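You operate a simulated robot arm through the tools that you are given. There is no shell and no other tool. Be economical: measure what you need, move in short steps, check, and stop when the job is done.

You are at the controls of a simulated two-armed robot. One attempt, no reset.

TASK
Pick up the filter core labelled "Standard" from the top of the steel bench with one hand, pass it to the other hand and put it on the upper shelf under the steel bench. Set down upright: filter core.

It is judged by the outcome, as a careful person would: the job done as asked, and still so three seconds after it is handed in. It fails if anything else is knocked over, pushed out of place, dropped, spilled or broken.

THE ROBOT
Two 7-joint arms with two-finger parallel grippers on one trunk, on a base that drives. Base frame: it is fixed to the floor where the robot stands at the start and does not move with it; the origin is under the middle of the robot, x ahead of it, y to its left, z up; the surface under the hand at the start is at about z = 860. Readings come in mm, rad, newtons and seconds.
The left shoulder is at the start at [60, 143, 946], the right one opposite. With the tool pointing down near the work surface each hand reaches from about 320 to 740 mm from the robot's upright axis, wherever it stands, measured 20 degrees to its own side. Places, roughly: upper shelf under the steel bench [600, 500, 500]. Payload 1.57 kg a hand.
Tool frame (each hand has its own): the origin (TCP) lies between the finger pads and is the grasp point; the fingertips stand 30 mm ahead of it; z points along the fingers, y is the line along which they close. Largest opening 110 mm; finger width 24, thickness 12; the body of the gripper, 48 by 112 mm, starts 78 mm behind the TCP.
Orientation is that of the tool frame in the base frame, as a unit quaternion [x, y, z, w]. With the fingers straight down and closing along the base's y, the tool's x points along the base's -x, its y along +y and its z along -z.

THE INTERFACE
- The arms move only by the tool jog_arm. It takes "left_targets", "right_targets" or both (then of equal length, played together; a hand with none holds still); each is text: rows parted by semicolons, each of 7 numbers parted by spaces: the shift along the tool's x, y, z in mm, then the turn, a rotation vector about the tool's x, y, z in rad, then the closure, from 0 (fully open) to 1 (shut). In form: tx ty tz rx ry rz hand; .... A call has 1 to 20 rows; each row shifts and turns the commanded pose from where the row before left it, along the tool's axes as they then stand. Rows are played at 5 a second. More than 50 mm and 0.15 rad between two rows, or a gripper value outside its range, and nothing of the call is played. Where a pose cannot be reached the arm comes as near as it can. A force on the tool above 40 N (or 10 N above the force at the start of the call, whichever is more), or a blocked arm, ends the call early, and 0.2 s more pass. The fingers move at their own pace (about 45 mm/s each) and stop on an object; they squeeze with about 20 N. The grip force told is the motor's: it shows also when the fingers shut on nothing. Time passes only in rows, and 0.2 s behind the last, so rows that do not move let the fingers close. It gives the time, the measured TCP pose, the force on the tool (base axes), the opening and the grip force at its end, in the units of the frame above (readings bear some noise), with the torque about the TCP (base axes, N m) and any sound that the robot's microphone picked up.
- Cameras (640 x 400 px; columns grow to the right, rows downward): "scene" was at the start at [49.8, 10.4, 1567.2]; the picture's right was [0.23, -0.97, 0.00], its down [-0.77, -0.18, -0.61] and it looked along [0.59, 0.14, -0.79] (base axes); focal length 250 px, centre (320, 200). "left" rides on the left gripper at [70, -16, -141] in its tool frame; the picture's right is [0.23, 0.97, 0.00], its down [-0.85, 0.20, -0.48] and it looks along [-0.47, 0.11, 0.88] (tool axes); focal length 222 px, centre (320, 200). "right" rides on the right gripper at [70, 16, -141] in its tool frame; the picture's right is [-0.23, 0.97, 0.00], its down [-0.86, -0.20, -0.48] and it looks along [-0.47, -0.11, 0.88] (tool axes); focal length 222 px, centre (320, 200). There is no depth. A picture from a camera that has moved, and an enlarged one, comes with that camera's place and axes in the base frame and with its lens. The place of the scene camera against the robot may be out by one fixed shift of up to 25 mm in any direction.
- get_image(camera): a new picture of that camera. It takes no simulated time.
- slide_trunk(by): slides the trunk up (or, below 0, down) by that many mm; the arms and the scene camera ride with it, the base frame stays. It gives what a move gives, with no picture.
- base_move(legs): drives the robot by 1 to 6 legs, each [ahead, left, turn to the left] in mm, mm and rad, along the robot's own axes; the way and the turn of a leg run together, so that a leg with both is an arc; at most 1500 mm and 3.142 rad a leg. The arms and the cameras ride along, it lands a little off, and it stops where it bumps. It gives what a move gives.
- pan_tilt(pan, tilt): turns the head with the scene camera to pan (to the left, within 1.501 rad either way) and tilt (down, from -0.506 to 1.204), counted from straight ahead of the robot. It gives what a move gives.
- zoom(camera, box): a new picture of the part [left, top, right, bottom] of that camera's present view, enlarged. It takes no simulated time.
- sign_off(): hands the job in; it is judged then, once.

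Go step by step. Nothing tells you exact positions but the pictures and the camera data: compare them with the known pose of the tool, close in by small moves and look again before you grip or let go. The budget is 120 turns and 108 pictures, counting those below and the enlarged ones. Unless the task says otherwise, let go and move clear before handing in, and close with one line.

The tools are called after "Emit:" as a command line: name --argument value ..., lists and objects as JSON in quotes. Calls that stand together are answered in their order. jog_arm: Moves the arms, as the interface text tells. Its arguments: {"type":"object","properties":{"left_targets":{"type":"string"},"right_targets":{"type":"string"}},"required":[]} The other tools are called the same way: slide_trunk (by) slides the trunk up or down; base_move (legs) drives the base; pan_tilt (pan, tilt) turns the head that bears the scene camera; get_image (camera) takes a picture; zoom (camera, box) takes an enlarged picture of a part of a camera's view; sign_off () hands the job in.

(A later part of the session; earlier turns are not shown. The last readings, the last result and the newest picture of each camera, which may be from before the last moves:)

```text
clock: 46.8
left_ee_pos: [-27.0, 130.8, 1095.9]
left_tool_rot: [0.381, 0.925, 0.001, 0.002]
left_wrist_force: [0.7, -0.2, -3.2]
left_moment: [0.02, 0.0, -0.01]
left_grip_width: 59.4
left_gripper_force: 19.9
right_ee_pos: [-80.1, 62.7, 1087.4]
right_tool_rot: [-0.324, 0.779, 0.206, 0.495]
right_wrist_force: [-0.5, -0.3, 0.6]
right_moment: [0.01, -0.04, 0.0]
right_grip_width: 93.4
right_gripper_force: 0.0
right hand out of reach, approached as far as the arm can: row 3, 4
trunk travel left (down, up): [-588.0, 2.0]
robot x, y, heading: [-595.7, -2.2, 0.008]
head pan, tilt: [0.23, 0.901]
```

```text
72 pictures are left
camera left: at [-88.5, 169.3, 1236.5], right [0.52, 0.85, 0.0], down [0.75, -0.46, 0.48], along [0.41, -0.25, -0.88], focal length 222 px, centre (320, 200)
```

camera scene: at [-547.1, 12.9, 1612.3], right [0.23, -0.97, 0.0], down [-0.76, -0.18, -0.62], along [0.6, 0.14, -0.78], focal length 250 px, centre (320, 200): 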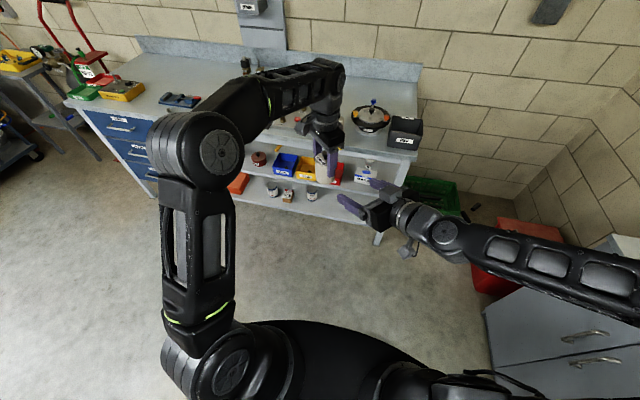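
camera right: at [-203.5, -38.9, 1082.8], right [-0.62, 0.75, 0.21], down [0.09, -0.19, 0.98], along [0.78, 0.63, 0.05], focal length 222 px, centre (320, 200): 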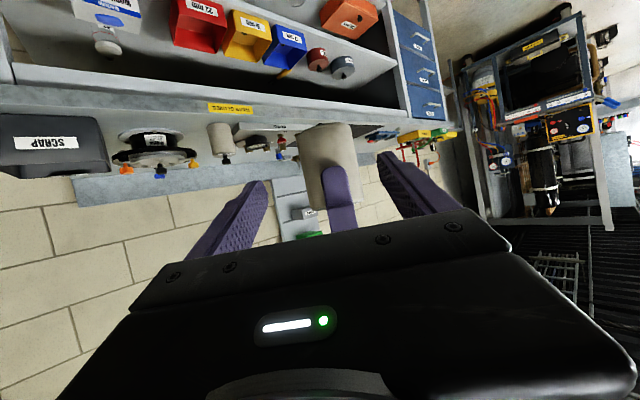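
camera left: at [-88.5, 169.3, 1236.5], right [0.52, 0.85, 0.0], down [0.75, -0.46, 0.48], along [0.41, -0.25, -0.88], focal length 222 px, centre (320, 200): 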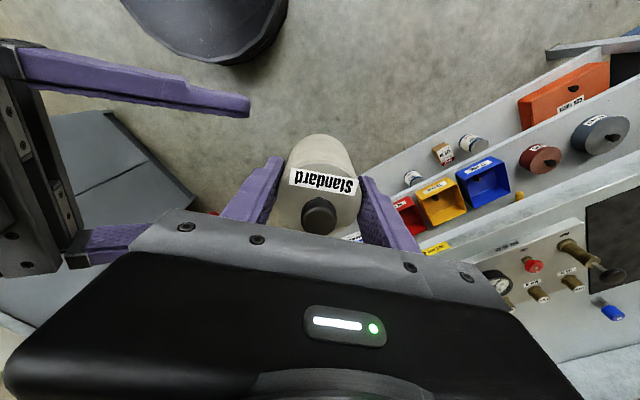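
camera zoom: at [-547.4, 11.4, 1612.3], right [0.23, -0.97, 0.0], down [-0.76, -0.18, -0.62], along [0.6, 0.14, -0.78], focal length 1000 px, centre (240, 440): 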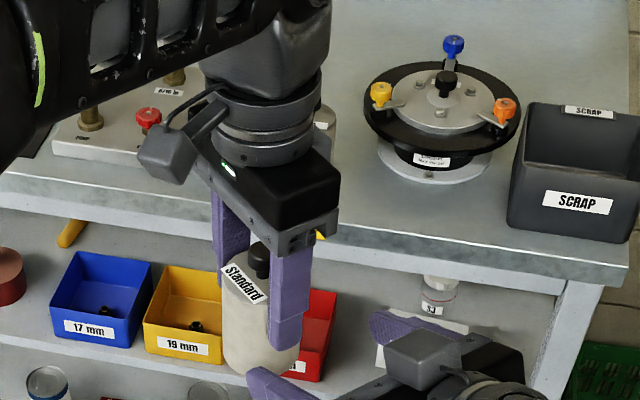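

The right arm is at its reach limit, so I'll bring the left hand with the core to it: align sideways and up first, then along the approach line.

Emit:
jog_arm --left_targets "-9 0 -27 0 0 0 0.8;0 -20 0 0 0 0 0.8;0 -20 0 0 0 0 0.8;0 -20 0 0 0 0 0.8;0 0 0 0 0 0 0.8"

Emit:
get_image --camera "right"

Emit:
get_image --camera "left"

Emit:
zoom --camera "scene" --box '[260, 90, 420, 190]'

```text
clock: 48.0
left_ee_pos: [-64.1, 81.2, 1122.8]
left_tool_rot: [0.38, 0.925, 0.0, 0.002]
left_wrist_force: [-0.6, -0.5, -3.6]
left_moment: [0.03, 0.03, -0.01]
left_grip_width: 59.4
left_gripper_force: 20.2
right_ee_pos: [-78.4, 62.1, 1086.6]
right_tool_rot: [-0.324, 0.779, 0.206, 0.495]
right_wrist_force: [0.2, 0.2, 0.6]
right_moment: [0.01, 0.03, 0.0]
right_grip_width: 93.4
right_gripper_force: 0.0
trunk travel left (down, up): [-588.0, 2.0]
robot x, y, heading: [-598.1, 0.3, 0.008]
head pan, tilt: [0.23, 0.901]
```

```text
71 pictures are left
camera right: at [-202.8, -39.1, 1082.6], right [-0.62, 0.75, 0.21], down [0.09, -0.19, 0.98], along [0.78, 0.63, 0.05], focal length 222 px, centre (320, 200)
```

right: 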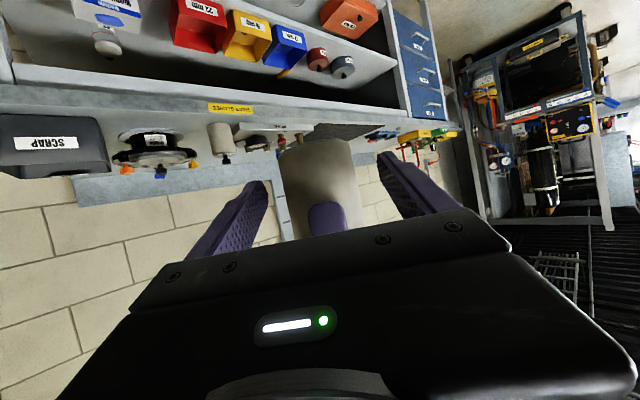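

```text
70 pictures are left
camera left: at [-123.9, 120.1, 1263.1], right [0.52, 0.85, 0.0], down [0.75, -0.46, 0.48], along [0.41, -0.25, -0.88], focal length 222 px, centre (320, 200)
```

left: 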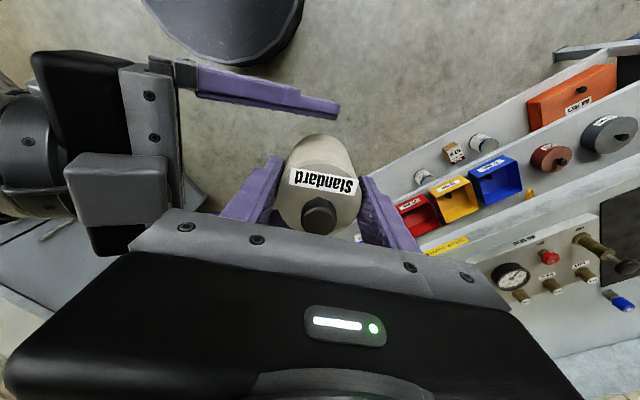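

```text
4.00 times, centred on (340, 140) of scene
camera zoom: at [-546.2, 11.0, 1612.3], right [0.23, -0.97, 0.0], down [-0.76, -0.18, -0.62], along [0.6, 0.15, -0.78], focal length 1000 px, centre (240, 440)
```

zoom: 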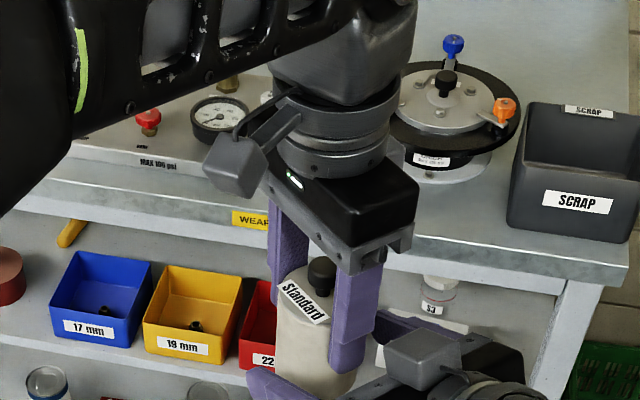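

Emit:
zoom --camera "scene" --box '[300, 130, 460, 230]'

```text
4.00 times, centred on (380, 180) of scene
camera zoom: at [-546.2, 11.0, 1612.3], right [0.23, -0.97, 0.0], down [-0.76, -0.18, -0.62], along [0.6, 0.15, -0.78], focal length 1000 px, centre (80, 280)
```

zoom: 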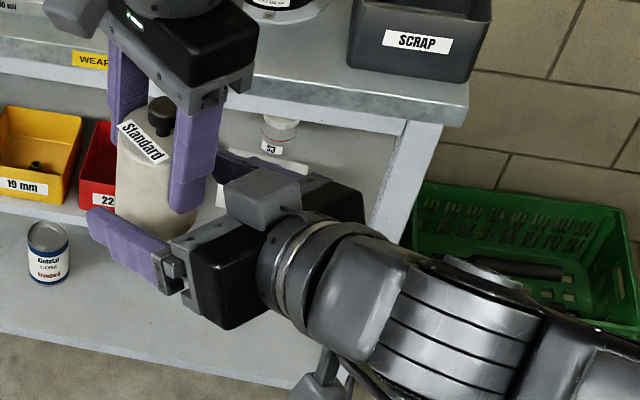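

A box on top of the right gripper limits how close the hands can come. I'll bring the core 11 mm nearer, leaving clearance to that box, and then look.

Emit:
jog_arm --left_targets "-2 -6 0 0 0 0 0.8;0 -5 0 0 0 0 0.8;0 0 0 0 0 0 0.8"

Emit:
get_image --camera "right"

Emit:
get_image --camera "left"

Emit:
zoom --camera "scene" --box '[300, 120, 396, 180]'

```text
clock: 48.8
left_ee_pos: [-69.0, 72.5, 1123.1]
left_tool_rot: [0.38, 0.925, 0.0, 0.001]
left_wrist_force: [0.7, 0.8, -3.1]
left_moment: [-0.02, 0.01, -0.01]
left_grip_width: 59.5
left_gripper_force: 20.0
right_ee_pos: [-79.4, 61.2, 1087.2]
right_tool_rot: [-0.325, 0.779, 0.208, 0.495]
right_wrist_force: [-0.4, 0.3, 0.2]
right_moment: [-0.01, 0.01, -0.02]
right_grip_width: 93.5
right_gripper_force: 0.1
trunk travel left (down, up): [-588.0, 2.0]
robot x, y, heading: [-599.3, -0.1, 0.004]
head pan, tilt: [0.23, 0.901]
```

```text
67 pictures are left
camera right: at [-202.9, -39.1, 1082.6], right [-0.62, 0.75, 0.21], down [0.09, -0.19, 0.98], along [0.78, 0.63, 0.05], focal length 222 px, centre (320, 200)
```

right: 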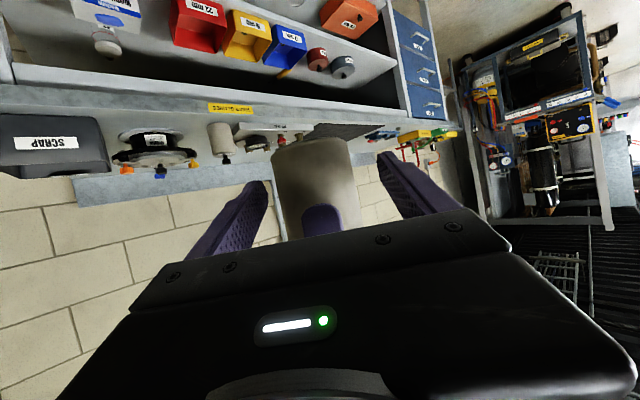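

```text
66 pictures are left
camera left: at [-130.0, 110.6, 1263.6], right [0.52, 0.85, 0.0], down [0.75, -0.46, 0.48], along [0.41, -0.25, -0.88], focal length 222 px, centre (320, 200)
```

left: 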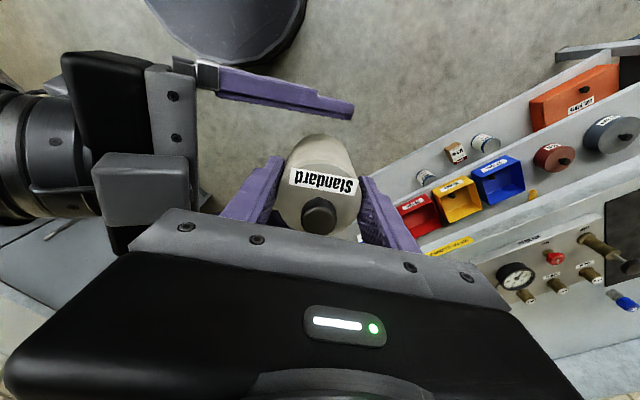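

```text
6.67 times, centred on (348, 150) of scene
camera zoom: at [-546.4, 10.9, 1612.3], right [0.23, -0.97, 0.0], down [-0.76, -0.18, -0.62], along [0.6, 0.15, -0.78], focal length 1667 px, centre (133, 533)
```

zoom: 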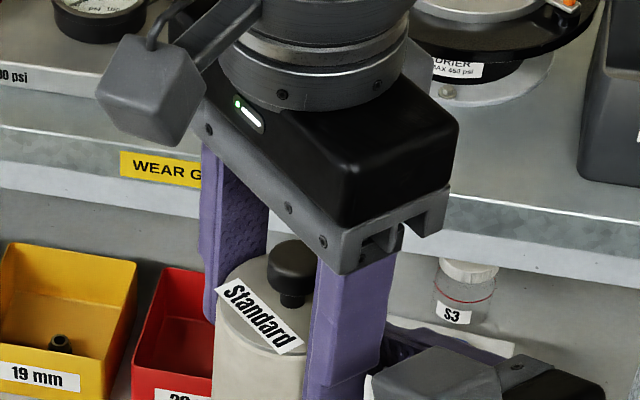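

The core stands squarely between the right fingers and the clearances look sound. I'll close the right hand while the left still holds.

Emit:
jog_arm --right_targets "0 0 0 0 0 0 0.5;0 0 0 0 0 0 0.8;0 0 0 0 0 0 0.8;0 0 0 0 0 0 0.8;0 0 0 0 0 0 0.8;0 0 0 0 0 0 0.8"

Emit:
get_image --camera "right"

Emit:
get_image --camera "left"

```text
clock: 50.2
left_ee_pos: [-69.9, 73.2, 1121.8]
left_tool_rot: [0.379, 0.925, 0.0, -0.001]
left_wrist_force: [-15.5, 9.4, -0.6]
left_moment: [-0.2, 0.36, -0.11]
left_grip_width: 59.8
left_gripper_force: 20.3
right_ee_pos: [-77.8, 59.2, 1086.8]
right_tool_rot: [-0.322, 0.78, 0.205, 0.496]
right_wrist_force: [14.2, -9.7, -0.5]
right_moment: [0.54, 0.25, -0.15]
right_grip_width: 59.5
right_gripper_force: 20.1
trunk travel left (down, up): [-588.0, 2.0]
robot x, y, heading: [-599.1, 2.3, 0.003]
head pan, tilt: [0.23, 0.901]
```

```text
64 pictures are left
camera right: at [-202.2, -39.7, 1082.5], right [-0.62, 0.76, 0.21], down [0.09, -0.19, 0.98], along [0.78, 0.63, 0.05], focal length 222 px, centre (320, 200)
```

right: 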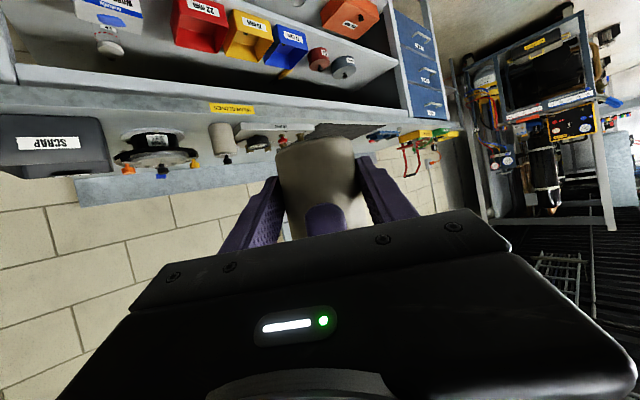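

```text
63 pictures are left
camera left: at [-130.2, 111.0, 1263.6], right [0.52, 0.85, 0.0], down [0.75, -0.46, 0.48], along [0.41, -0.25, -0.88], focal length 222 px, centre (320, 200)
```

left: 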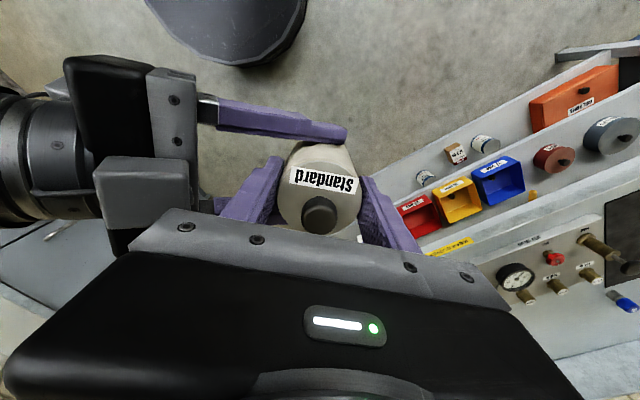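

Both hands hold the core, with about 18 N of sideways strain. I'll ease the left hand sideways to relieve it.

Emit:
jog_arm --left_targets "1.5 0 0 0 0 0 0.8;0 0 0 0 0 0 0.8"

```text
clock: 50.8
left_ee_pos: [-69.3, 72.6, 1122.8]
left_tool_rot: [0.38, 0.925, 0.001, 0.0]
left_wrist_force: [-15.0, 7.7, 1.5]
left_moment: [-0.01, 0.41, -0.07]
left_grip_width: 59.6
left_gripper_force: 19.8
right_ee_pos: [-78.1, 61.5, 1087.2]
right_tool_rot: [-0.325, 0.779, 0.207, 0.495]
right_wrist_force: [14.5, -8.2, -1.8]
right_moment: [0.26, 0.19, -0.12]
right_grip_width: 59.2
right_gripper_force: 20.2
trunk travel left (down, up): [-588.0, 2.0]
robot x, y, heading: [-598.7, 1.4, 0.008]
head pan, tilt: [0.23, 0.901]
```

Emit:
jog_arm --left_targets "2.5 0 0 0 0 0 0.8;0 0 0 0 0 0 0.8"

```text
clock: 51.4
left_ee_pos: [-70.5, 73.8, 1122.9]
left_tool_rot: [0.381, 0.925, 0.0, 0.001]
left_wrist_force: [-4.7, 2.7, -0.1]
left_moment: [-0.12, 0.08, 0.0]
left_grip_width: 59.5
left_gripper_force: 20.1
right_ee_pos: [-79.9, 62.2, 1087.0]
right_tool_rot: [-0.325, 0.778, 0.208, 0.496]
right_wrist_force: [5.8, -3.0, 1.0]
right_moment: [0.25, 0.17, -0.12]
right_grip_width: 59.2
right_gripper_force: 19.8
trunk travel left (down, up): [-588.0, 2.0]
robot x, y, heading: [-596.9, 1.1, 0.006]
head pan, tilt: [0.23, 0.901]
```

The strain is low. I'll open the left hand a little, then rise straight up.

Emit:
jog_arm --left_targets "0 0 0 0 0 0 0.42;0 0 0 0 0 0 0.36;0 0 0 0 0 0 0.36"

Emit:
get_image --camera "left"

```text
clock: 52.2
left_ee_pos: [-70.9, 75.5, 1123.5]
left_tool_rot: [0.381, 0.925, 0.0, 0.001]
left_wrist_force: [-0.3, -0.7, 0.4]
left_moment: [-0.01, 0.0, 0.03]
left_grip_width: 70.0
left_gripper_force: 0.0
right_ee_pos: [-80.1, 62.0, 1087.0]
right_tool_rot: [-0.325, 0.779, 0.207, 0.495]
right_wrist_force: [-0.3, -0.5, 0.4]
right_moment: [-0.02, 0.04, 0.04]
right_grip_width: 59.1
right_gripper_force: 20.7
trunk travel left (down, up): [-588.0, 2.0]
robot x, y, heading: [-599.5, 1.3, 0.009]
head pan, tilt: [0.23, 0.901]
```

```text
62 pictures are left
camera left: at [-132.7, 113.3, 1263.6], right [0.52, 0.85, 0.0], down [0.75, -0.46, 0.48], along [0.41, -0.25, -0.88], focal length 222 px, centre (320, 200)
```

left: 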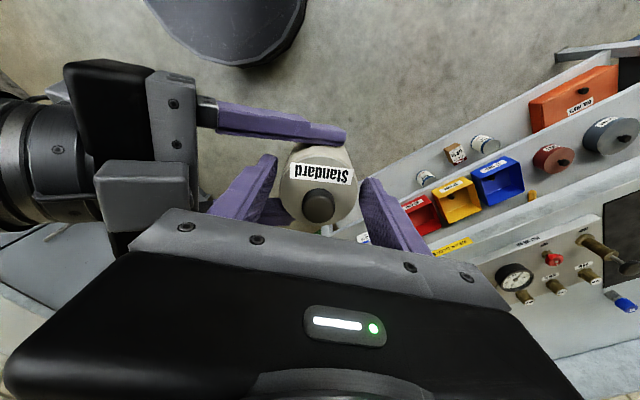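

Emit:
jog_arm --left_targets "0 1 -15 0 0 0 0.36;0 0 -25 0 0 0 0.36;0 0 -25 0 0 0 0.36;0 0 -20 0 0 0 0.36;0 0 0 0 0 0 0.36"

Emit:
get_image --camera "left"

Emit:
zoom --camera "scene" --box '[270, 90, 430, 190]'

```text
clock: 53.4
left_ee_pos: [-71.1, 75.1, 1150.9]
left_tool_rot: [0.38, 0.925, 0.0, 0.001]
left_wrist_force: [0.4, 0.0, 0.4]
left_moment: [0.01, 0.0, 0.01]
left_grip_width: 70.2
left_gripper_force: 0.0
left hand out of reach, approached as far as the arm can: row 2, 3, 4
right_ee_pos: [-79.2, 61.6, 1086.6]
right_tool_rot: [-0.325, 0.779, 0.207, 0.495]
right_wrist_force: [0.2, -0.5, 0.0]
right_moment: [-0.05, 0.04, 0.02]
right_grip_width: 59.2
right_gripper_force: 19.7
trunk travel left (down, up): [-588.0, 2.0]
robot x, y, heading: [-598.1, -0.8, 0.008]
head pan, tilt: [0.23, 0.901]
```

```text
61 pictures are left
camera left: at [-132.4, 114.3, 1291.3], right [0.52, 0.85, 0.0], down [0.75, -0.46, 0.48], along [0.41, -0.25, -0.88], focal length 222 px, centre (320, 200)
```

left: 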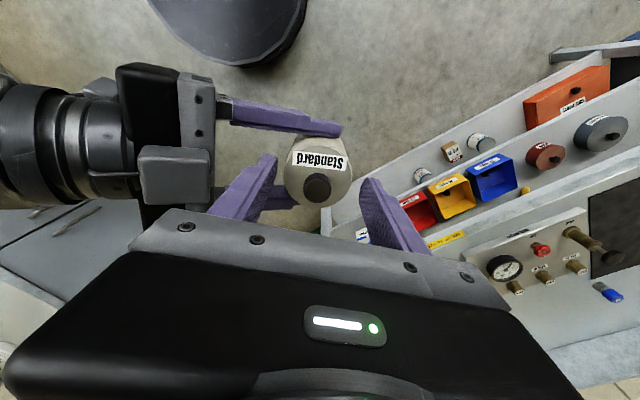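

```text
4.00 times, centred on (350, 140) of scene
camera zoom: at [-546.4, 11.0, 1612.3], right [0.23, -0.97, 0.0], down [-0.76, -0.18, -0.62], along [0.6, 0.15, -0.78], focal length 1000 px, centre (200, 440)
```

zoom: 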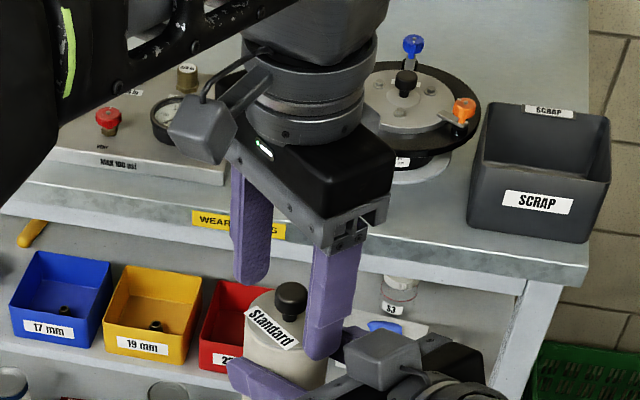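

The left hand is at its ceiling, so I'll lower the right hand with the core out from between the left fingers.

Emit:
jog_arm --right_targets "13.6 0 6.3 0 0 0 0.85;18.1 0 8.5 0 0 0 0.85;18.1 0 8.5 0 0 0 0.85;0 0 0 0 0 0 0.85"

Emit:
get_image --camera "left"

Emit:
zoom --camera "scene" --box '[270, 100, 430, 200]'

```text
clock: 54.4
left_ee_pos: [-70.5, 75.3, 1150.4]
left_tool_rot: [0.381, 0.925, 0.002, 0.002]
left_wrist_force: [0.9, 0.5, -0.6]
left_moment: [-0.02, 0.02, -0.01]
left_grip_width: 70.5
left_gripper_force: 0.0
right_ee_pos: [-80.6, 61.3, 1032.3]
right_tool_rot: [-0.325, 0.779, 0.207, 0.496]
right_wrist_force: [0.1, 0.8, -0.4]
right_moment: [-0.04, 0.07, 0.01]
right_grip_width: 59.3
right_gripper_force: 20.0
trunk travel left (down, up): [-588.0, 2.0]
robot x, y, heading: [-597.2, -1.6, 0.005]
head pan, tilt: [0.23, 0.901]
```

```text
59 pictures are left
camera left: at [-132.5, 114.1, 1291.4], right [0.52, 0.85, 0.0], down [0.75, -0.46, 0.48], along [0.41, -0.25, -0.88], focal length 222 px, centre (320, 200)
```

left: 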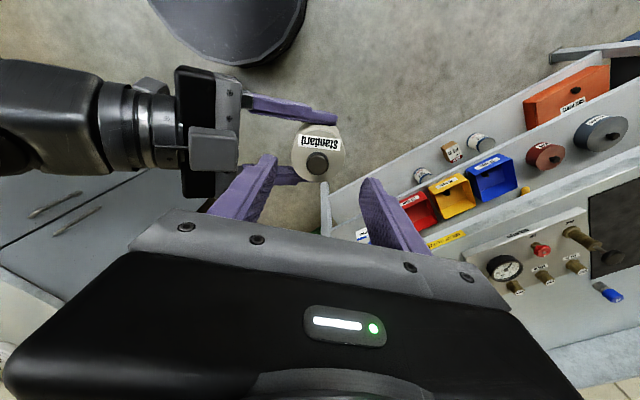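

```text
4.00 times, centred on (350, 150) of scene
camera zoom: at [-546.6, 11.0, 1612.3], right [0.23, -0.97, 0.0], down [-0.76, -0.18, -0.62], along [0.6, 0.15, -0.78], focal length 1000 px, centre (200, 400)
```

zoom: 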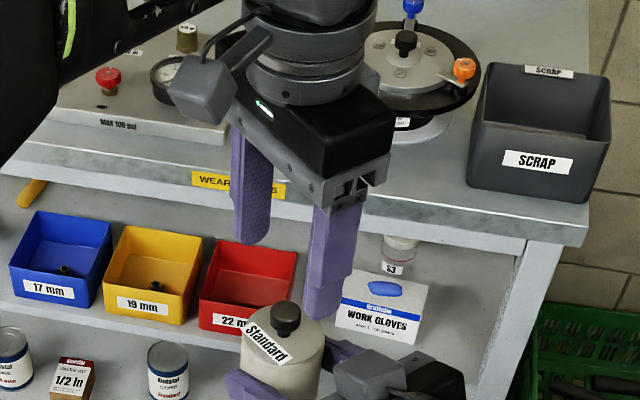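

The right hand now holds the core alone. I'll retract the left arm to the left and back, out of the way.

Emit:
jog_arm --left_targets "30 30 0 0 0 0 0.36;35 35 0 0 0 0 0.36;48 -6 0 0 0 0 0.36;48 -6 0 0 0 0 0.36;48 -6 0 0 0 0 0.36;48 -6 0 0 0 0 0.36;48 -6 0 0 0 0 0.36;0 0 0 0 0 0 0.36"

Emit:
get_image --camera "scene"

```text
clock: 56.2
left_ee_pos: [-262.9, 315.0, 1152.7]
left_tool_rot: [0.381, 0.925, 0.001, 0.001]
left_wrist_force: [0.1, 0.4, 0.1]
left_moment: [0.01, 0.01, -0.03]
left_grip_width: 70.5
left_gripper_force: 0.1
right_ee_pos: [-79.4, 61.4, 1031.2]
right_tool_rot: [-0.325, 0.779, 0.207, 0.495]
right_wrist_force: [-0.3, 0.4, -0.4]
right_moment: [-0.05, 0.05, 0.03]
right_grip_width: 59.1
right_gripper_force: 20.3
trunk travel left (down, up): [-588.0, 2.0]
robot x, y, heading: [-594.5, 1.4, 0.006]
head pan, tilt: [0.23, 0.901]
```

```text
57 pictures are left
camera scene: at [-545.6, 10.7, 1612.2], right [0.23, -0.97, 0.0], down [-0.76, -0.18, -0.62], along [0.6, 0.15, -0.78], focal length 250 px, centre (320, 200)
```

scene: 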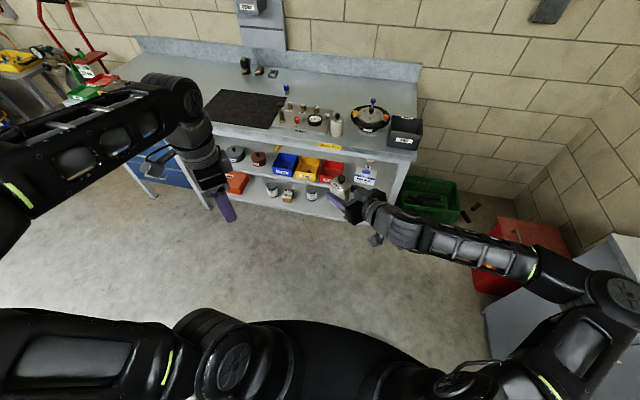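

Before lowering beside the bench, the left hand and wrist must come further back.

Emit:
jog_arm --left_targets "37 -14 0 0 0 0 0.36;37 -14 0 0 0 0 0.36;37 -14 0 0 0 0 0.36;37 -14 0 0 0 0 0.36;0 0 0 0 0 0 0.36"

Emit:
pan_tilt --pan 0.9 --tilt 0.7

Emit:
get_image --camera "scene"

```text
clock: 57.4
left_ee_pos: [-407.3, 380.5, 1149.3]
left_tool_rot: [0.38, 0.925, 0.001, 0.002]
left_wrist_force: [-0.5, 0.1, -0.3]
left_moment: [0.0, -0.01, 0.01]
left_grip_width: 70.5
left_gripper_force: 0.0
right_ee_pos: [-79.8, 61.6, 1031.8]
right_tool_rot: [-0.325, 0.779, 0.206, 0.495]
right_wrist_force: [0.3, 0.3, -0.2]
right_moment: [0.01, 0.04, 0.0]
right_grip_width: 59.0
right_gripper_force: 20.1
trunk travel left (down, up): [-588.0, 2.0]
robot x, y, heading: [-595.0, 0.4, 0.006]
head pan, tilt: [0.23, 0.901]
```

```text
clock: 58.5
left_ee_pos: [-408.4, 379.4, 1150.2]
left_tool_rot: [0.38, 0.925, 0.0, 0.001]
left_wrist_force: [-0.4, -0.6, -0.5]
left_moment: [-0.03, 0.0, 0.02]
left_grip_width: 70.7
left_gripper_force: 0.0
right_ee_pos: [-79.6, 61.7, 1031.5]
right_tool_rot: [-0.325, 0.779, 0.207, 0.495]
right_wrist_force: [-0.4, 0.3, 0.5]
right_moment: [-0.03, 0.03, -0.02]
right_grip_width: 59.0
right_gripper_force: 19.4
trunk travel left (down, up): [-588.0, 2.0]
robot x, y, heading: [-597.1, 0.3, 0.012]
head pan, tilt: [0.901, 0.7]
```

```text
56 pictures are left
camera scene: at [-567.6, 60.1, 1628.4], right [0.79, -0.62, 0.0], down [-0.4, -0.51, -0.76], along [0.47, 0.6, -0.64], focal length 250 px, centre (320, 200)
```

scene: 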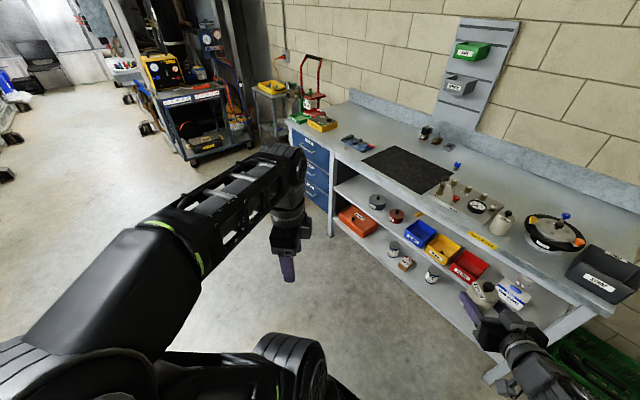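

The path is clear. I'll drive left in front of the free stretch of shelf and lower the trunk while still clear of the bench.

Emit:
base_move --legs '[[0, 968, 0]]'

Emit:
slide_trunk --by -420

Emit:
pan_tilt --pan 0.0 --tilt 0.6

Emit:
get_image --camera "scene"

Emit:
get_image --camera "right"

```text
clock: 63.5
left_ee_pos: [-406.9, 1344.0, 1149.1]
left_tool_rot: [0.384, 0.923, 0.0, 0.001]
left_wrist_force: [-0.4, 0.0, -0.1]
left_moment: [0.01, 0.0, 0.0]
left_grip_width: 70.2
left_gripper_force: 0.0
right_ee_pos: [-80.8, 1022.7, 1032.3]
right_tool_rot: [-0.321, 0.78, 0.204, 0.496]
right_wrist_force: [0.0, -0.1, 0.0]
right_moment: [0.0, 0.05, 0.01]
right_grip_width: 58.9
right_gripper_force: 20.1
trunk travel left (down, up): [-588.0, 2.0]
robot x, y, heading: [-596.1, 965.0, -0.007]
head pan, tilt: [0.901, 0.7]
```

```text
refused: -420 is not a number from -400 to 400
```

```text
clock: 64.7
left_ee_pos: [-407.5, 1344.0, 1150.1]
left_tool_rot: [0.383, 0.924, 0.0, 0.001]
left_wrist_force: [0.1, -0.3, 0.8]
left_moment: [0.02, -0.01, 0.02]
left_grip_width: 70.3
left_gripper_force: 0.2
right_ee_pos: [-79.9, 1023.9, 1031.6]
right_tool_rot: [-0.322, 0.78, 0.205, 0.495]
right_wrist_force: [0.6, 0.3, 0.5]
right_moment: [-0.03, -0.02, -0.01]
right_grip_width: 59.0
right_gripper_force: 19.8
trunk travel left (down, up): [-588.0, 2.0]
robot x, y, heading: [-599.9, 962.9, -0.004]
head pan, tilt: [0.0, 0.6]
```

```text
55 pictures are left
camera scene: at [-533.0, 959.3, 1637.1], right [0.0, -1.0, 0.0], down [-0.57, 0.0, -0.82], along [0.82, 0.0, -0.57], focal length 250 px, centre (320, 200)
```

scene: 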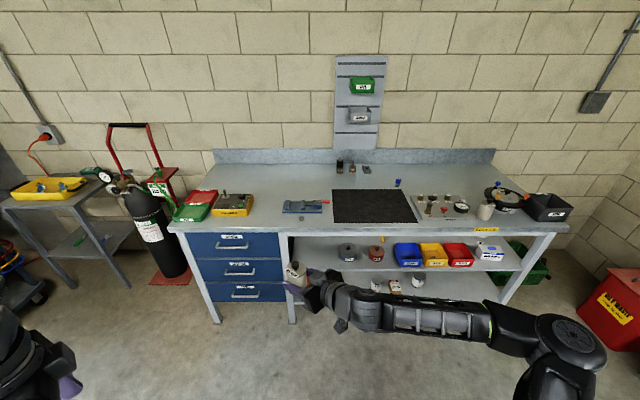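

```text
54 pictures are left
camera right: at [-205.4, 923.5, 1027.7], right [-0.62, 0.76, 0.21], down [0.09, -0.19, 0.98], along [0.78, 0.62, 0.05], focal length 222 px, centre (320, 200)
```

right: 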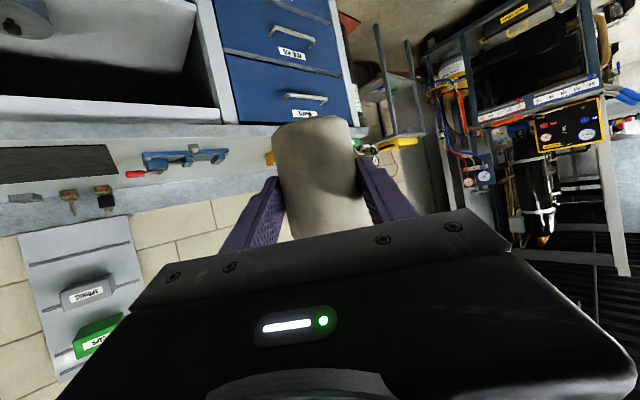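

The left bench leg is a bit close, so I'll shift 45 mm right, then lower the trunk.

Emit:
base_move --legs '[[0, -45, 0]]'

Emit:
slide_trunk --by -400

Emit:
pan_tilt --pan 0.0 --tilt 0.5

Emit:
get_image --camera "scene"

Emit:
get_image --camera "right"

```text
clock: 65.6
left_ee_pos: [-407.3, 1296.5, 1150.9]
left_tool_rot: [0.384, 0.923, 0.002, 0.001]
left_wrist_force: [-0.3, -0.6, 1.1]
left_moment: [0.03, -0.01, 0.01]
left_grip_width: 70.4
left_gripper_force: 0.0
right_ee_pos: [-81.9, 976.7, 1033.4]
right_tool_rot: [-0.321, 0.78, 0.205, 0.496]
right_wrist_force: [1.1, -0.3, -0.6]
right_moment: [-0.05, 0.02, 0.01]
right_grip_width: 59.0
right_gripper_force: 20.0
trunk travel left (down, up): [-588.0, 2.0]
robot x, y, heading: [-595.6, 920.7, -0.001]
head pan, tilt: [0.0, 0.6]
```

```text
clock: 69.5
left_ee_pos: [-408.8, 1298.2, 749.3]
left_tool_rot: [0.383, 0.924, 0.001, 0.001]
left_wrist_force: [-0.5, -0.3, 0.5]
left_moment: [0.02, 0.04, -0.03]
left_grip_width: 70.5
left_gripper_force: 0.1
right_ee_pos: [-80.1, 978.6, 631.7]
right_tool_rot: [-0.322, 0.78, 0.205, 0.495]
right_wrist_force: [-0.4, 0.3, 0.3]
right_moment: [-0.01, 0.03, -0.02]
right_grip_width: 59.2
right_gripper_force: 19.8
trunk travel left (down, up): [-188.0, 402.0]
robot x, y, heading: [-599.9, 919.2, -0.002]
head pan, tilt: [0.0, 0.6]
```

```text
clock: 70.1
left_ee_pos: [-407.5, 1297.6, 749.8]
left_tool_rot: [0.383, 0.924, 0.0, 0.001]
left_wrist_force: [-0.1, 0.3, 0.1]
left_moment: [0.01, 0.0, 0.01]
left_grip_width: 70.6
left_gripper_force: 0.0
right_ee_pos: [-81.7, 978.0, 632.2]
right_tool_rot: [-0.322, 0.779, 0.206, 0.496]
right_wrist_force: [0.0, 0.0, 0.3]
right_moment: [0.0, 0.06, 0.02]
right_grip_width: 59.0
right_gripper_force: 19.8
trunk travel left (down, up): [-188.0, 402.0]
robot x, y, heading: [-601.9, 923.4, -0.003]
head pan, tilt: [0.0, 0.499]
```

```text
53 pictures are left
camera scene: at [-530.6, 914.2, 1246.1], right [0.0, -1.0, 0.0], down [-0.48, 0.0, -0.88], along [0.88, 0.0, -0.48], focal length 250 px, centre (320, 200)
```

scene: 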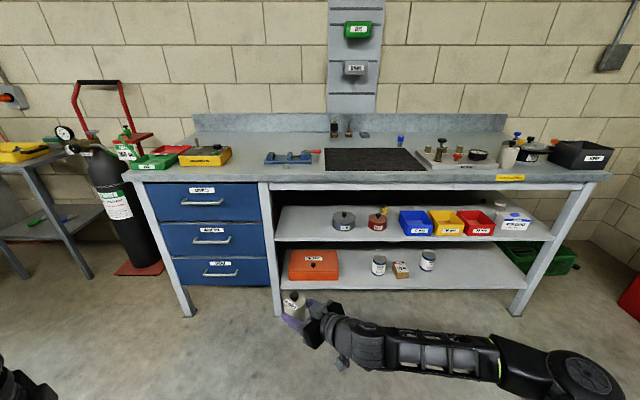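

```text
52 pictures are left
camera right: at [-205.7, 878.5, 627.6], right [-0.62, 0.76, 0.21], down [0.09, -0.19, 0.98], along [0.78, 0.62, 0.05], focal length 222 px, centre (320, 200)
```

right: 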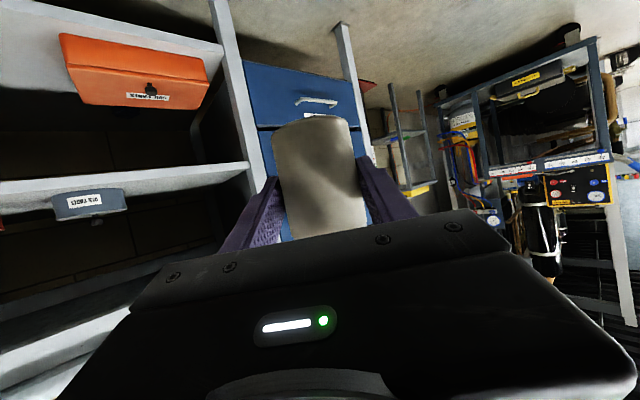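

Emit:
zoom --camera "scene" --box '[240, 170, 400, 270]'

Emit:
zoom --camera "scene" --box '[260, 270, 420, 370]'

```text
4.00 times, centred on (320, 220) of scene
camera zoom: at [-530.6, 914.2, 1246.1], right [0.0, -1.0, 0.0], down [-0.48, 0.0, -0.88], along [0.88, 0.0, -0.48], focal length 1000 px, centre (320, 120)
```

zoom: 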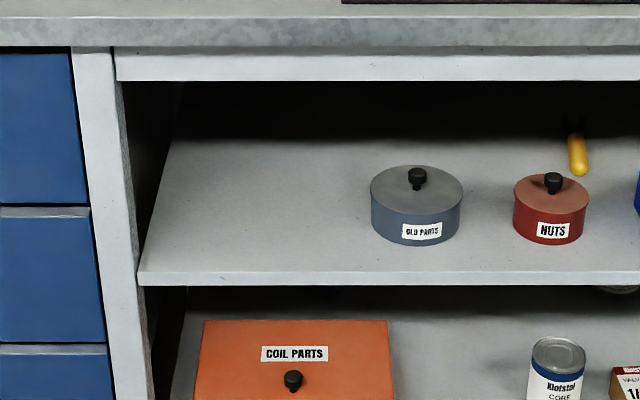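

```text
4.00 times, centred on (340, 320) of scene
camera zoom: at [-530.6, 914.2, 1246.1], right [0.0, -1.0, 0.0], down [-0.48, 0.0, -0.88], along [0.88, 0.0, -0.48], focal length 1000 px, centre (240, -280)
```

zoom: 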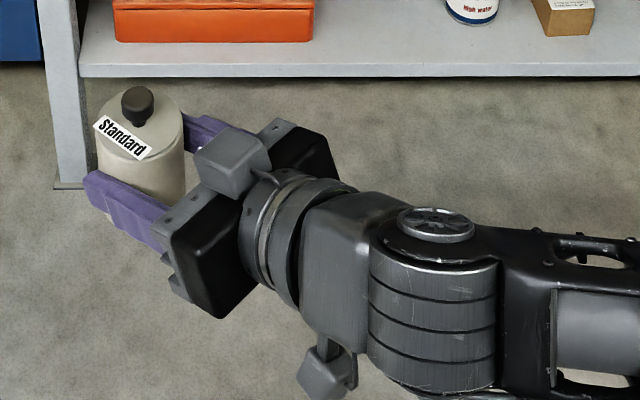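

Emit:
zoom --camera "right" --box '[0, 100, 280, 275]'

```text
2.29 times, centred on (140, 188) of right
camera zoom: at [-205.7, 878.5, 627.6], right [-0.62, 0.76, 0.21], down [0.09, -0.19, 0.98], along [0.78, 0.62, 0.05], focal length 508 px, centre (731, 229)
```

zoom: 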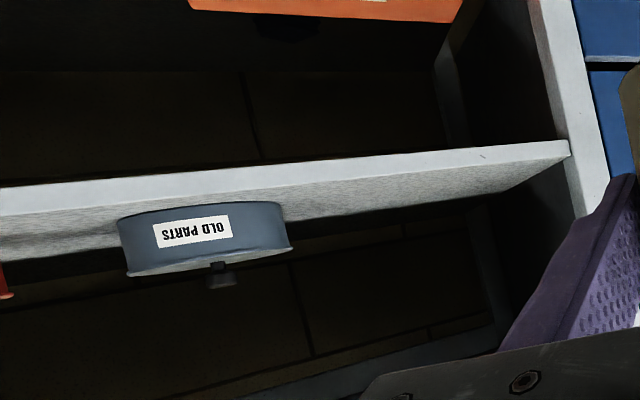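

The opening on the shelf is y≈856–1120, with the core at y≈989 in the middle. The shelf height looks like 500–530, so I'll lower slightly, drive most of the way in and measure again.

Emit:
slide_trunk --by -25

Emit:
base_move --legs '[[400, 0, 0]]'

Emit:
get_image --camera "right"

Emit:
get_image --camera "scene"

```text
clock: 70.8
left_ee_pos: [-407.1, 1299.0, 725.3]
left_tool_rot: [0.384, 0.923, 0.001, 0.001]
left_wrist_force: [0.4, 0.2, 0.4]
left_moment: [0.0, 0.03, 0.0]
left_grip_width: 70.5
left_gripper_force: 0.1
right_ee_pos: [-81.4, 977.9, 606.9]
right_tool_rot: [-0.322, 0.78, 0.205, 0.495]
right_wrist_force: [-0.4, -0.3, -0.6]
right_moment: [-0.05, 0.02, -0.03]
right_grip_width: 59.0
right_gripper_force: 20.1
trunk travel left (down, up): [-163.0, 427.0]
robot x, y, heading: [-598.0, 923.3, -0.01]
head pan, tilt: [0.0, 0.499]
```

```text
clock: 73.3
left_ee_pos: [-4.1, 1295.2, 724.4]
left_tool_rot: [0.386, 0.923, 0.001, 0.001]
left_wrist_force: [-0.7, -1.1, -0.6]
left_moment: [-0.03, 0.04, 0.03]
left_grip_width: 70.5
left_gripper_force: 0.0
right_ee_pos: [319.8, 975.6, 607.2]
right_tool_rot: [-0.319, 0.781, 0.203, 0.497]
right_wrist_force: [-0.6, -0.4, -0.2]
right_moment: [-0.01, 0.04, 0.02]
right_grip_width: 59.2
right_gripper_force: 20.0
trunk travel left (down, up): [-163.0, 427.0]
robot x, y, heading: [-197.8, 919.1, -0.005]
head pan, tilt: [0.0, 0.499]
```

```text
48 pictures are left
camera right: at [194.6, 875.0, 602.7], right [-0.62, 0.76, 0.21], down [0.09, -0.19, 0.98], along [0.78, 0.62, 0.05], focal length 222 px, centre (320, 200)
```

right: 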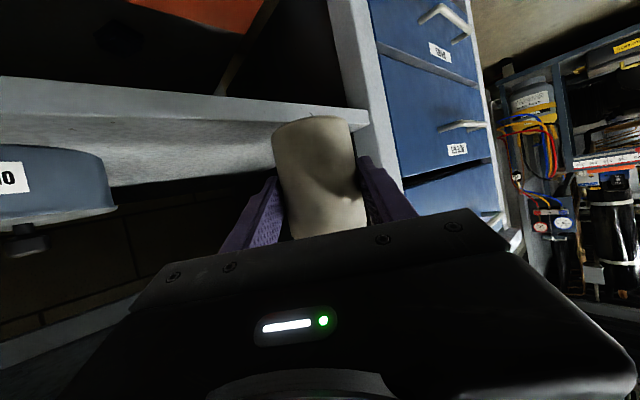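

```text
47 pictures are left
camera scene: at [-130.2, 912.1, 1221.2], right [-0.01, -1.0, 0.0], down [-0.48, 0.0, -0.88], along [0.88, -0.01, -0.48], focal length 250 px, centre (320, 200)
```

scene: 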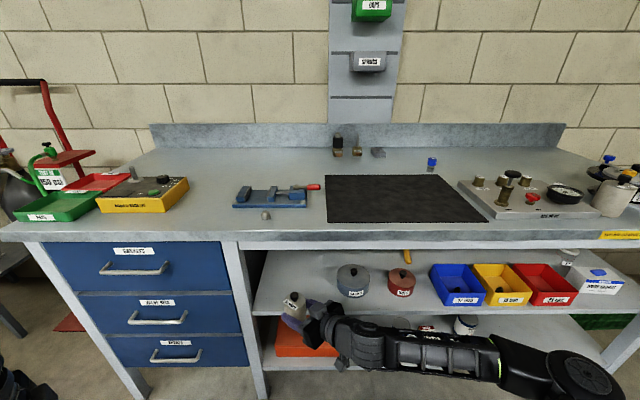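

Emit:
zoom --camera "right" --box '[100, 50, 420, 250]'

Emit:
zoom --camera "scene" --box '[220, 230, 380, 330]'

```text
2.00 times, centred on (260, 150) of right
camera zoom: at [194.6, 875.0, 602.7], right [-0.62, 0.76, 0.21], down [0.09, -0.19, 0.98], along [0.78, 0.62, 0.05], focal length 444 px, centre (440, 300)
```

zoom: 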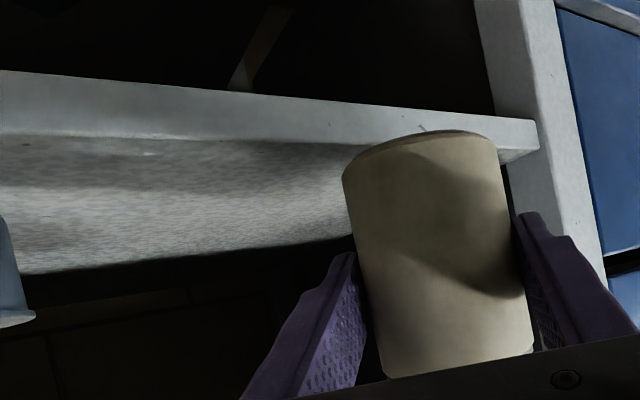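

```text
4.00 times, centred on (300, 280) of scene
camera zoom: at [-130.2, 912.1, 1221.2], right [-0.01, -1.0, 0.0], down [-0.48, 0.0, -0.88], along [0.88, -0.01, -0.48], focal length 1000 px, centre (400, -120)
```

zoom: 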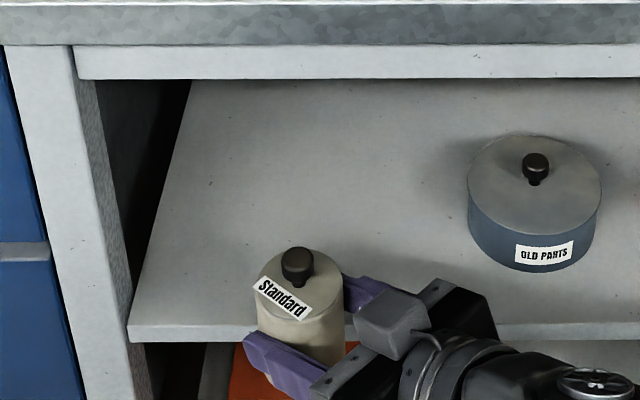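

Combining the cameras, the shelf front edge is at x≈390 and its surface at z≈515–530; the core's bottom is at ≈569. I'll drive in 140 mm so the core stands about 50 mm behind the edge.

Emit:
base_move --legs '[[145, 0, 0]]'

Emit:
get_image --camera "right"

Emit:
zoom --camera "scene" --box '[220, 230, 460, 380]'

```text
clock: 74.7
left_ee_pos: [139.0, 1295.6, 724.8]
left_tool_rot: [0.385, 0.923, 0.001, 0.001]
left_wrist_force: [-1.1, -0.3, -0.3]
left_moment: [-0.01, 0.01, -0.01]
left_grip_width: 70.4
left_gripper_force: 0.1
right_ee_pos: [464.8, 972.9, 606.3]
right_tool_rot: [-0.32, 0.781, 0.204, 0.496]
right_wrist_force: [-0.5, -0.3, 0.7]
right_moment: [-0.02, 0.02, 0.0]
right_grip_width: 58.9
right_gripper_force: 20.2
trunk travel left (down, up): [-163.0, 427.0]
robot x, y, heading: [-53.7, 914.1, -0.008]
head pan, tilt: [0.0, 0.499]
```

```text
44 pictures are left
camera right: at [340.3, 874.6, 602.6], right [-0.62, 0.76, 0.21], down [0.09, -0.19, 0.98], along [0.78, 0.62, 0.05], focal length 222 px, centre (320, 200)
```

right: 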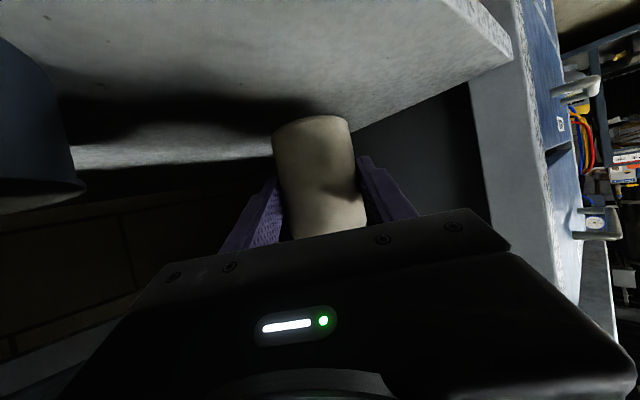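

```text
2.67 times, centred on (340, 305) of scene
camera zoom: at [15.5, 911.3, 1221.2], right [-0.01, -1.0, 0.0], down [-0.48, 0.0, -0.88], along [0.88, 0.0, -0.48], focal length 667 px, centre (267, -80)
```

zoom: 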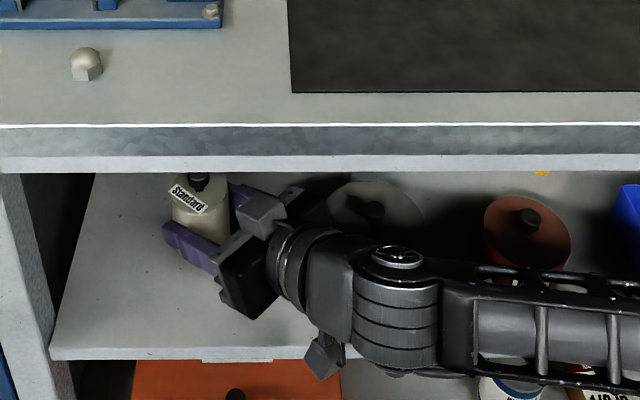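

Inside the shelf opening with room all round. Now I'll lower in small steps, watching the force.

Emit:
jog_arm --right_targets "9 0 4.2 0 0 0 0.85;9 0 4.2 0 0 0 0.85;0 0 0 0 0 0 0.85"

Emit:
get_image --camera "right"

```text
clock: 75.5
left_ee_pos: [140.3, 1294.8, 724.3]
left_tool_rot: [0.385, 0.923, 0.001, 0.001]
left_wrist_force: [-0.8, 0.0, -0.1]
left_moment: [0.0, 0.02, 0.01]
left_grip_width: 70.4
left_gripper_force: 0.1
right_ee_pos: [465.7, 974.9, 586.3]
right_tool_rot: [-0.321, 0.78, 0.205, 0.496]
right_wrist_force: [-0.5, -0.5, 0.0]
right_moment: [-0.01, 0.06, 0.0]
right_grip_width: 59.0
right_gripper_force: 19.6
trunk travel left (down, up): [-163.0, 427.0]
robot x, y, heading: [-52.4, 920.4, -0.003]
head pan, tilt: [0.0, 0.499]
```

```text
42 pictures are left
camera right: at [340.1, 874.7, 582.5], right [-0.62, 0.76, 0.21], down [0.09, -0.19, 0.98], along [0.78, 0.62, 0.05], focal length 222 px, centre (320, 200)
```

right: 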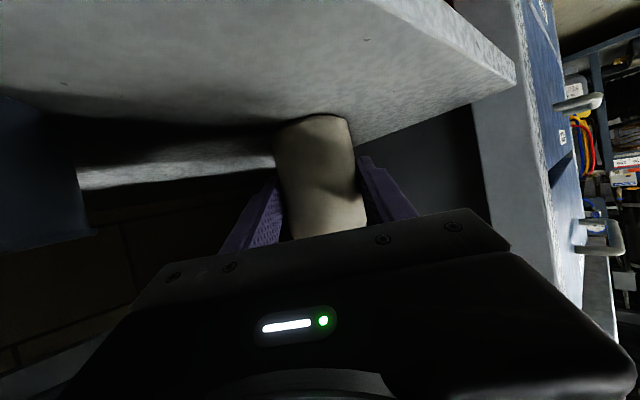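

Emit:
jog_arm --right_targets "4.5 0 2.1 0 0 0 0.85;4.5 0 2.1 0 0 0 0.85;0 0 0 0 0 0 0.85"

Emit:
get_image --camera "right"

```text
clock: 76.3
left_ee_pos: [140.6, 1294.8, 725.8]
left_tool_rot: [0.385, 0.923, 0.001, 0.001]
left_wrist_force: [0.0, 0.7, -1.3]
left_moment: [0.01, 0.01, -0.03]
left_grip_width: 70.7
left_gripper_force: 0.0
right_ee_pos: [464.5, 974.7, 579.0]
right_tool_rot: [-0.321, 0.779, 0.204, 0.498]
right_wrist_force: [1.3, 0.9, 18.0]
right_moment: [0.2, -0.25, -0.23]
right_grip_width: 59.3
right_gripper_force: 20.1
trunk travel left (down, up): [-163.0, 427.0]
robot x, y, heading: [-52.6, 917.8, -0.001]
head pan, tilt: [0.0, 0.499]
```

```text
41 pictures are left
camera right: at [339.9, 875.3, 573.8], right [-0.62, 0.76, 0.2], down [0.09, -0.19, 0.98], along [0.78, 0.62, 0.05], focal length 222 px, centre (320, 200)
```

right: 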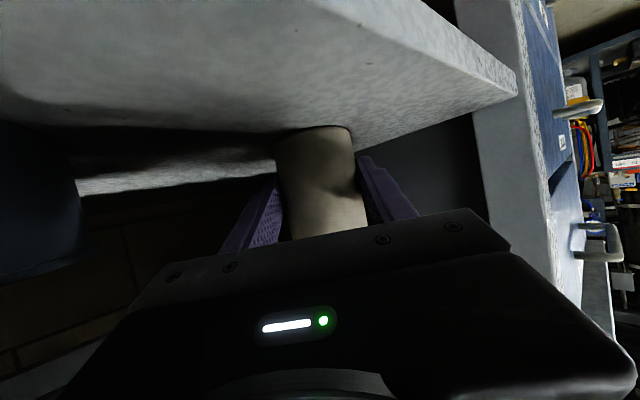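

Contact: 18 N upward, so the core is standing on the shelf. I'll check that it's flush before releasing.

Emit:
zoom --camera "right" --box '[220, 90, 420, 250]'

Emit:
zoom --camera "scene" --box '[240, 260, 400, 360]'

```text
2.50 times, centred on (320, 170) of right
camera zoom: at [339.9, 875.3, 573.8], right [-0.62, 0.76, 0.2], down [0.09, -0.19, 0.98], along [0.78, 0.62, 0.05], focal length 555 px, centre (320, 275)
```

zoom: 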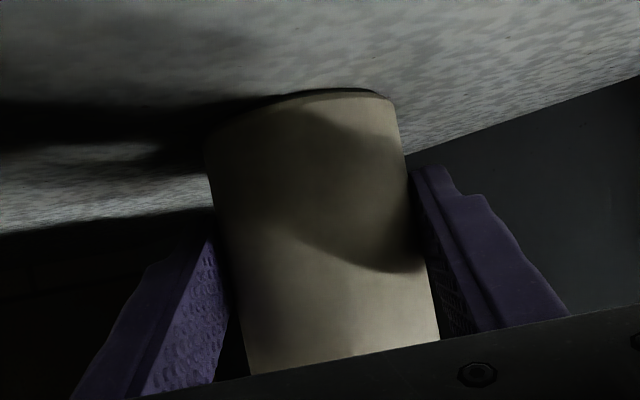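

```text
4.00 times, centred on (320, 310) of scene
camera zoom: at [14.4, 911.3, 1221.3], right [-0.01, -1.0, 0.0], down [-0.48, 0.0, -0.88], along [0.88, 0.0, -0.48], focal length 1000 px, centre (320, -240)
```

zoom: 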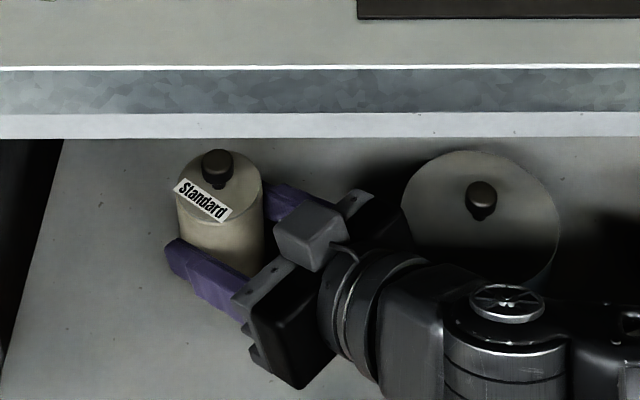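

The core is flush to within about 1–2 mm. I'll relieve the pressing force by 2 mm, then open slowly.

Emit:
jog_arm --right_targets "-1.8 0 -0.8 0 0 0 0.85;0 0 0 0 0 0 0.85"

```text
clock: 76.9
left_ee_pos: [139.3, 1294.5, 725.7]
left_tool_rot: [0.385, 0.923, 0.001, 0.002]
left_wrist_force: [-0.6, -0.1, 0.1]
left_moment: [-0.01, 0.02, -0.01]
left_grip_width: 70.3
left_gripper_force: 0.1
right_ee_pos: [463.4, 973.3, 578.2]
right_tool_rot: [-0.32, 0.781, 0.204, 0.496]
right_wrist_force: [2.3, 4.2, 7.3]
right_moment: [0.29, -0.35, 0.08]
right_grip_width: 58.5
right_gripper_force: 19.9
trunk travel left (down, up): [-163.0, 427.0]
robot x, y, heading: [-52.9, 920.8, -0.007]
head pan, tilt: [0.0, 0.499]
```

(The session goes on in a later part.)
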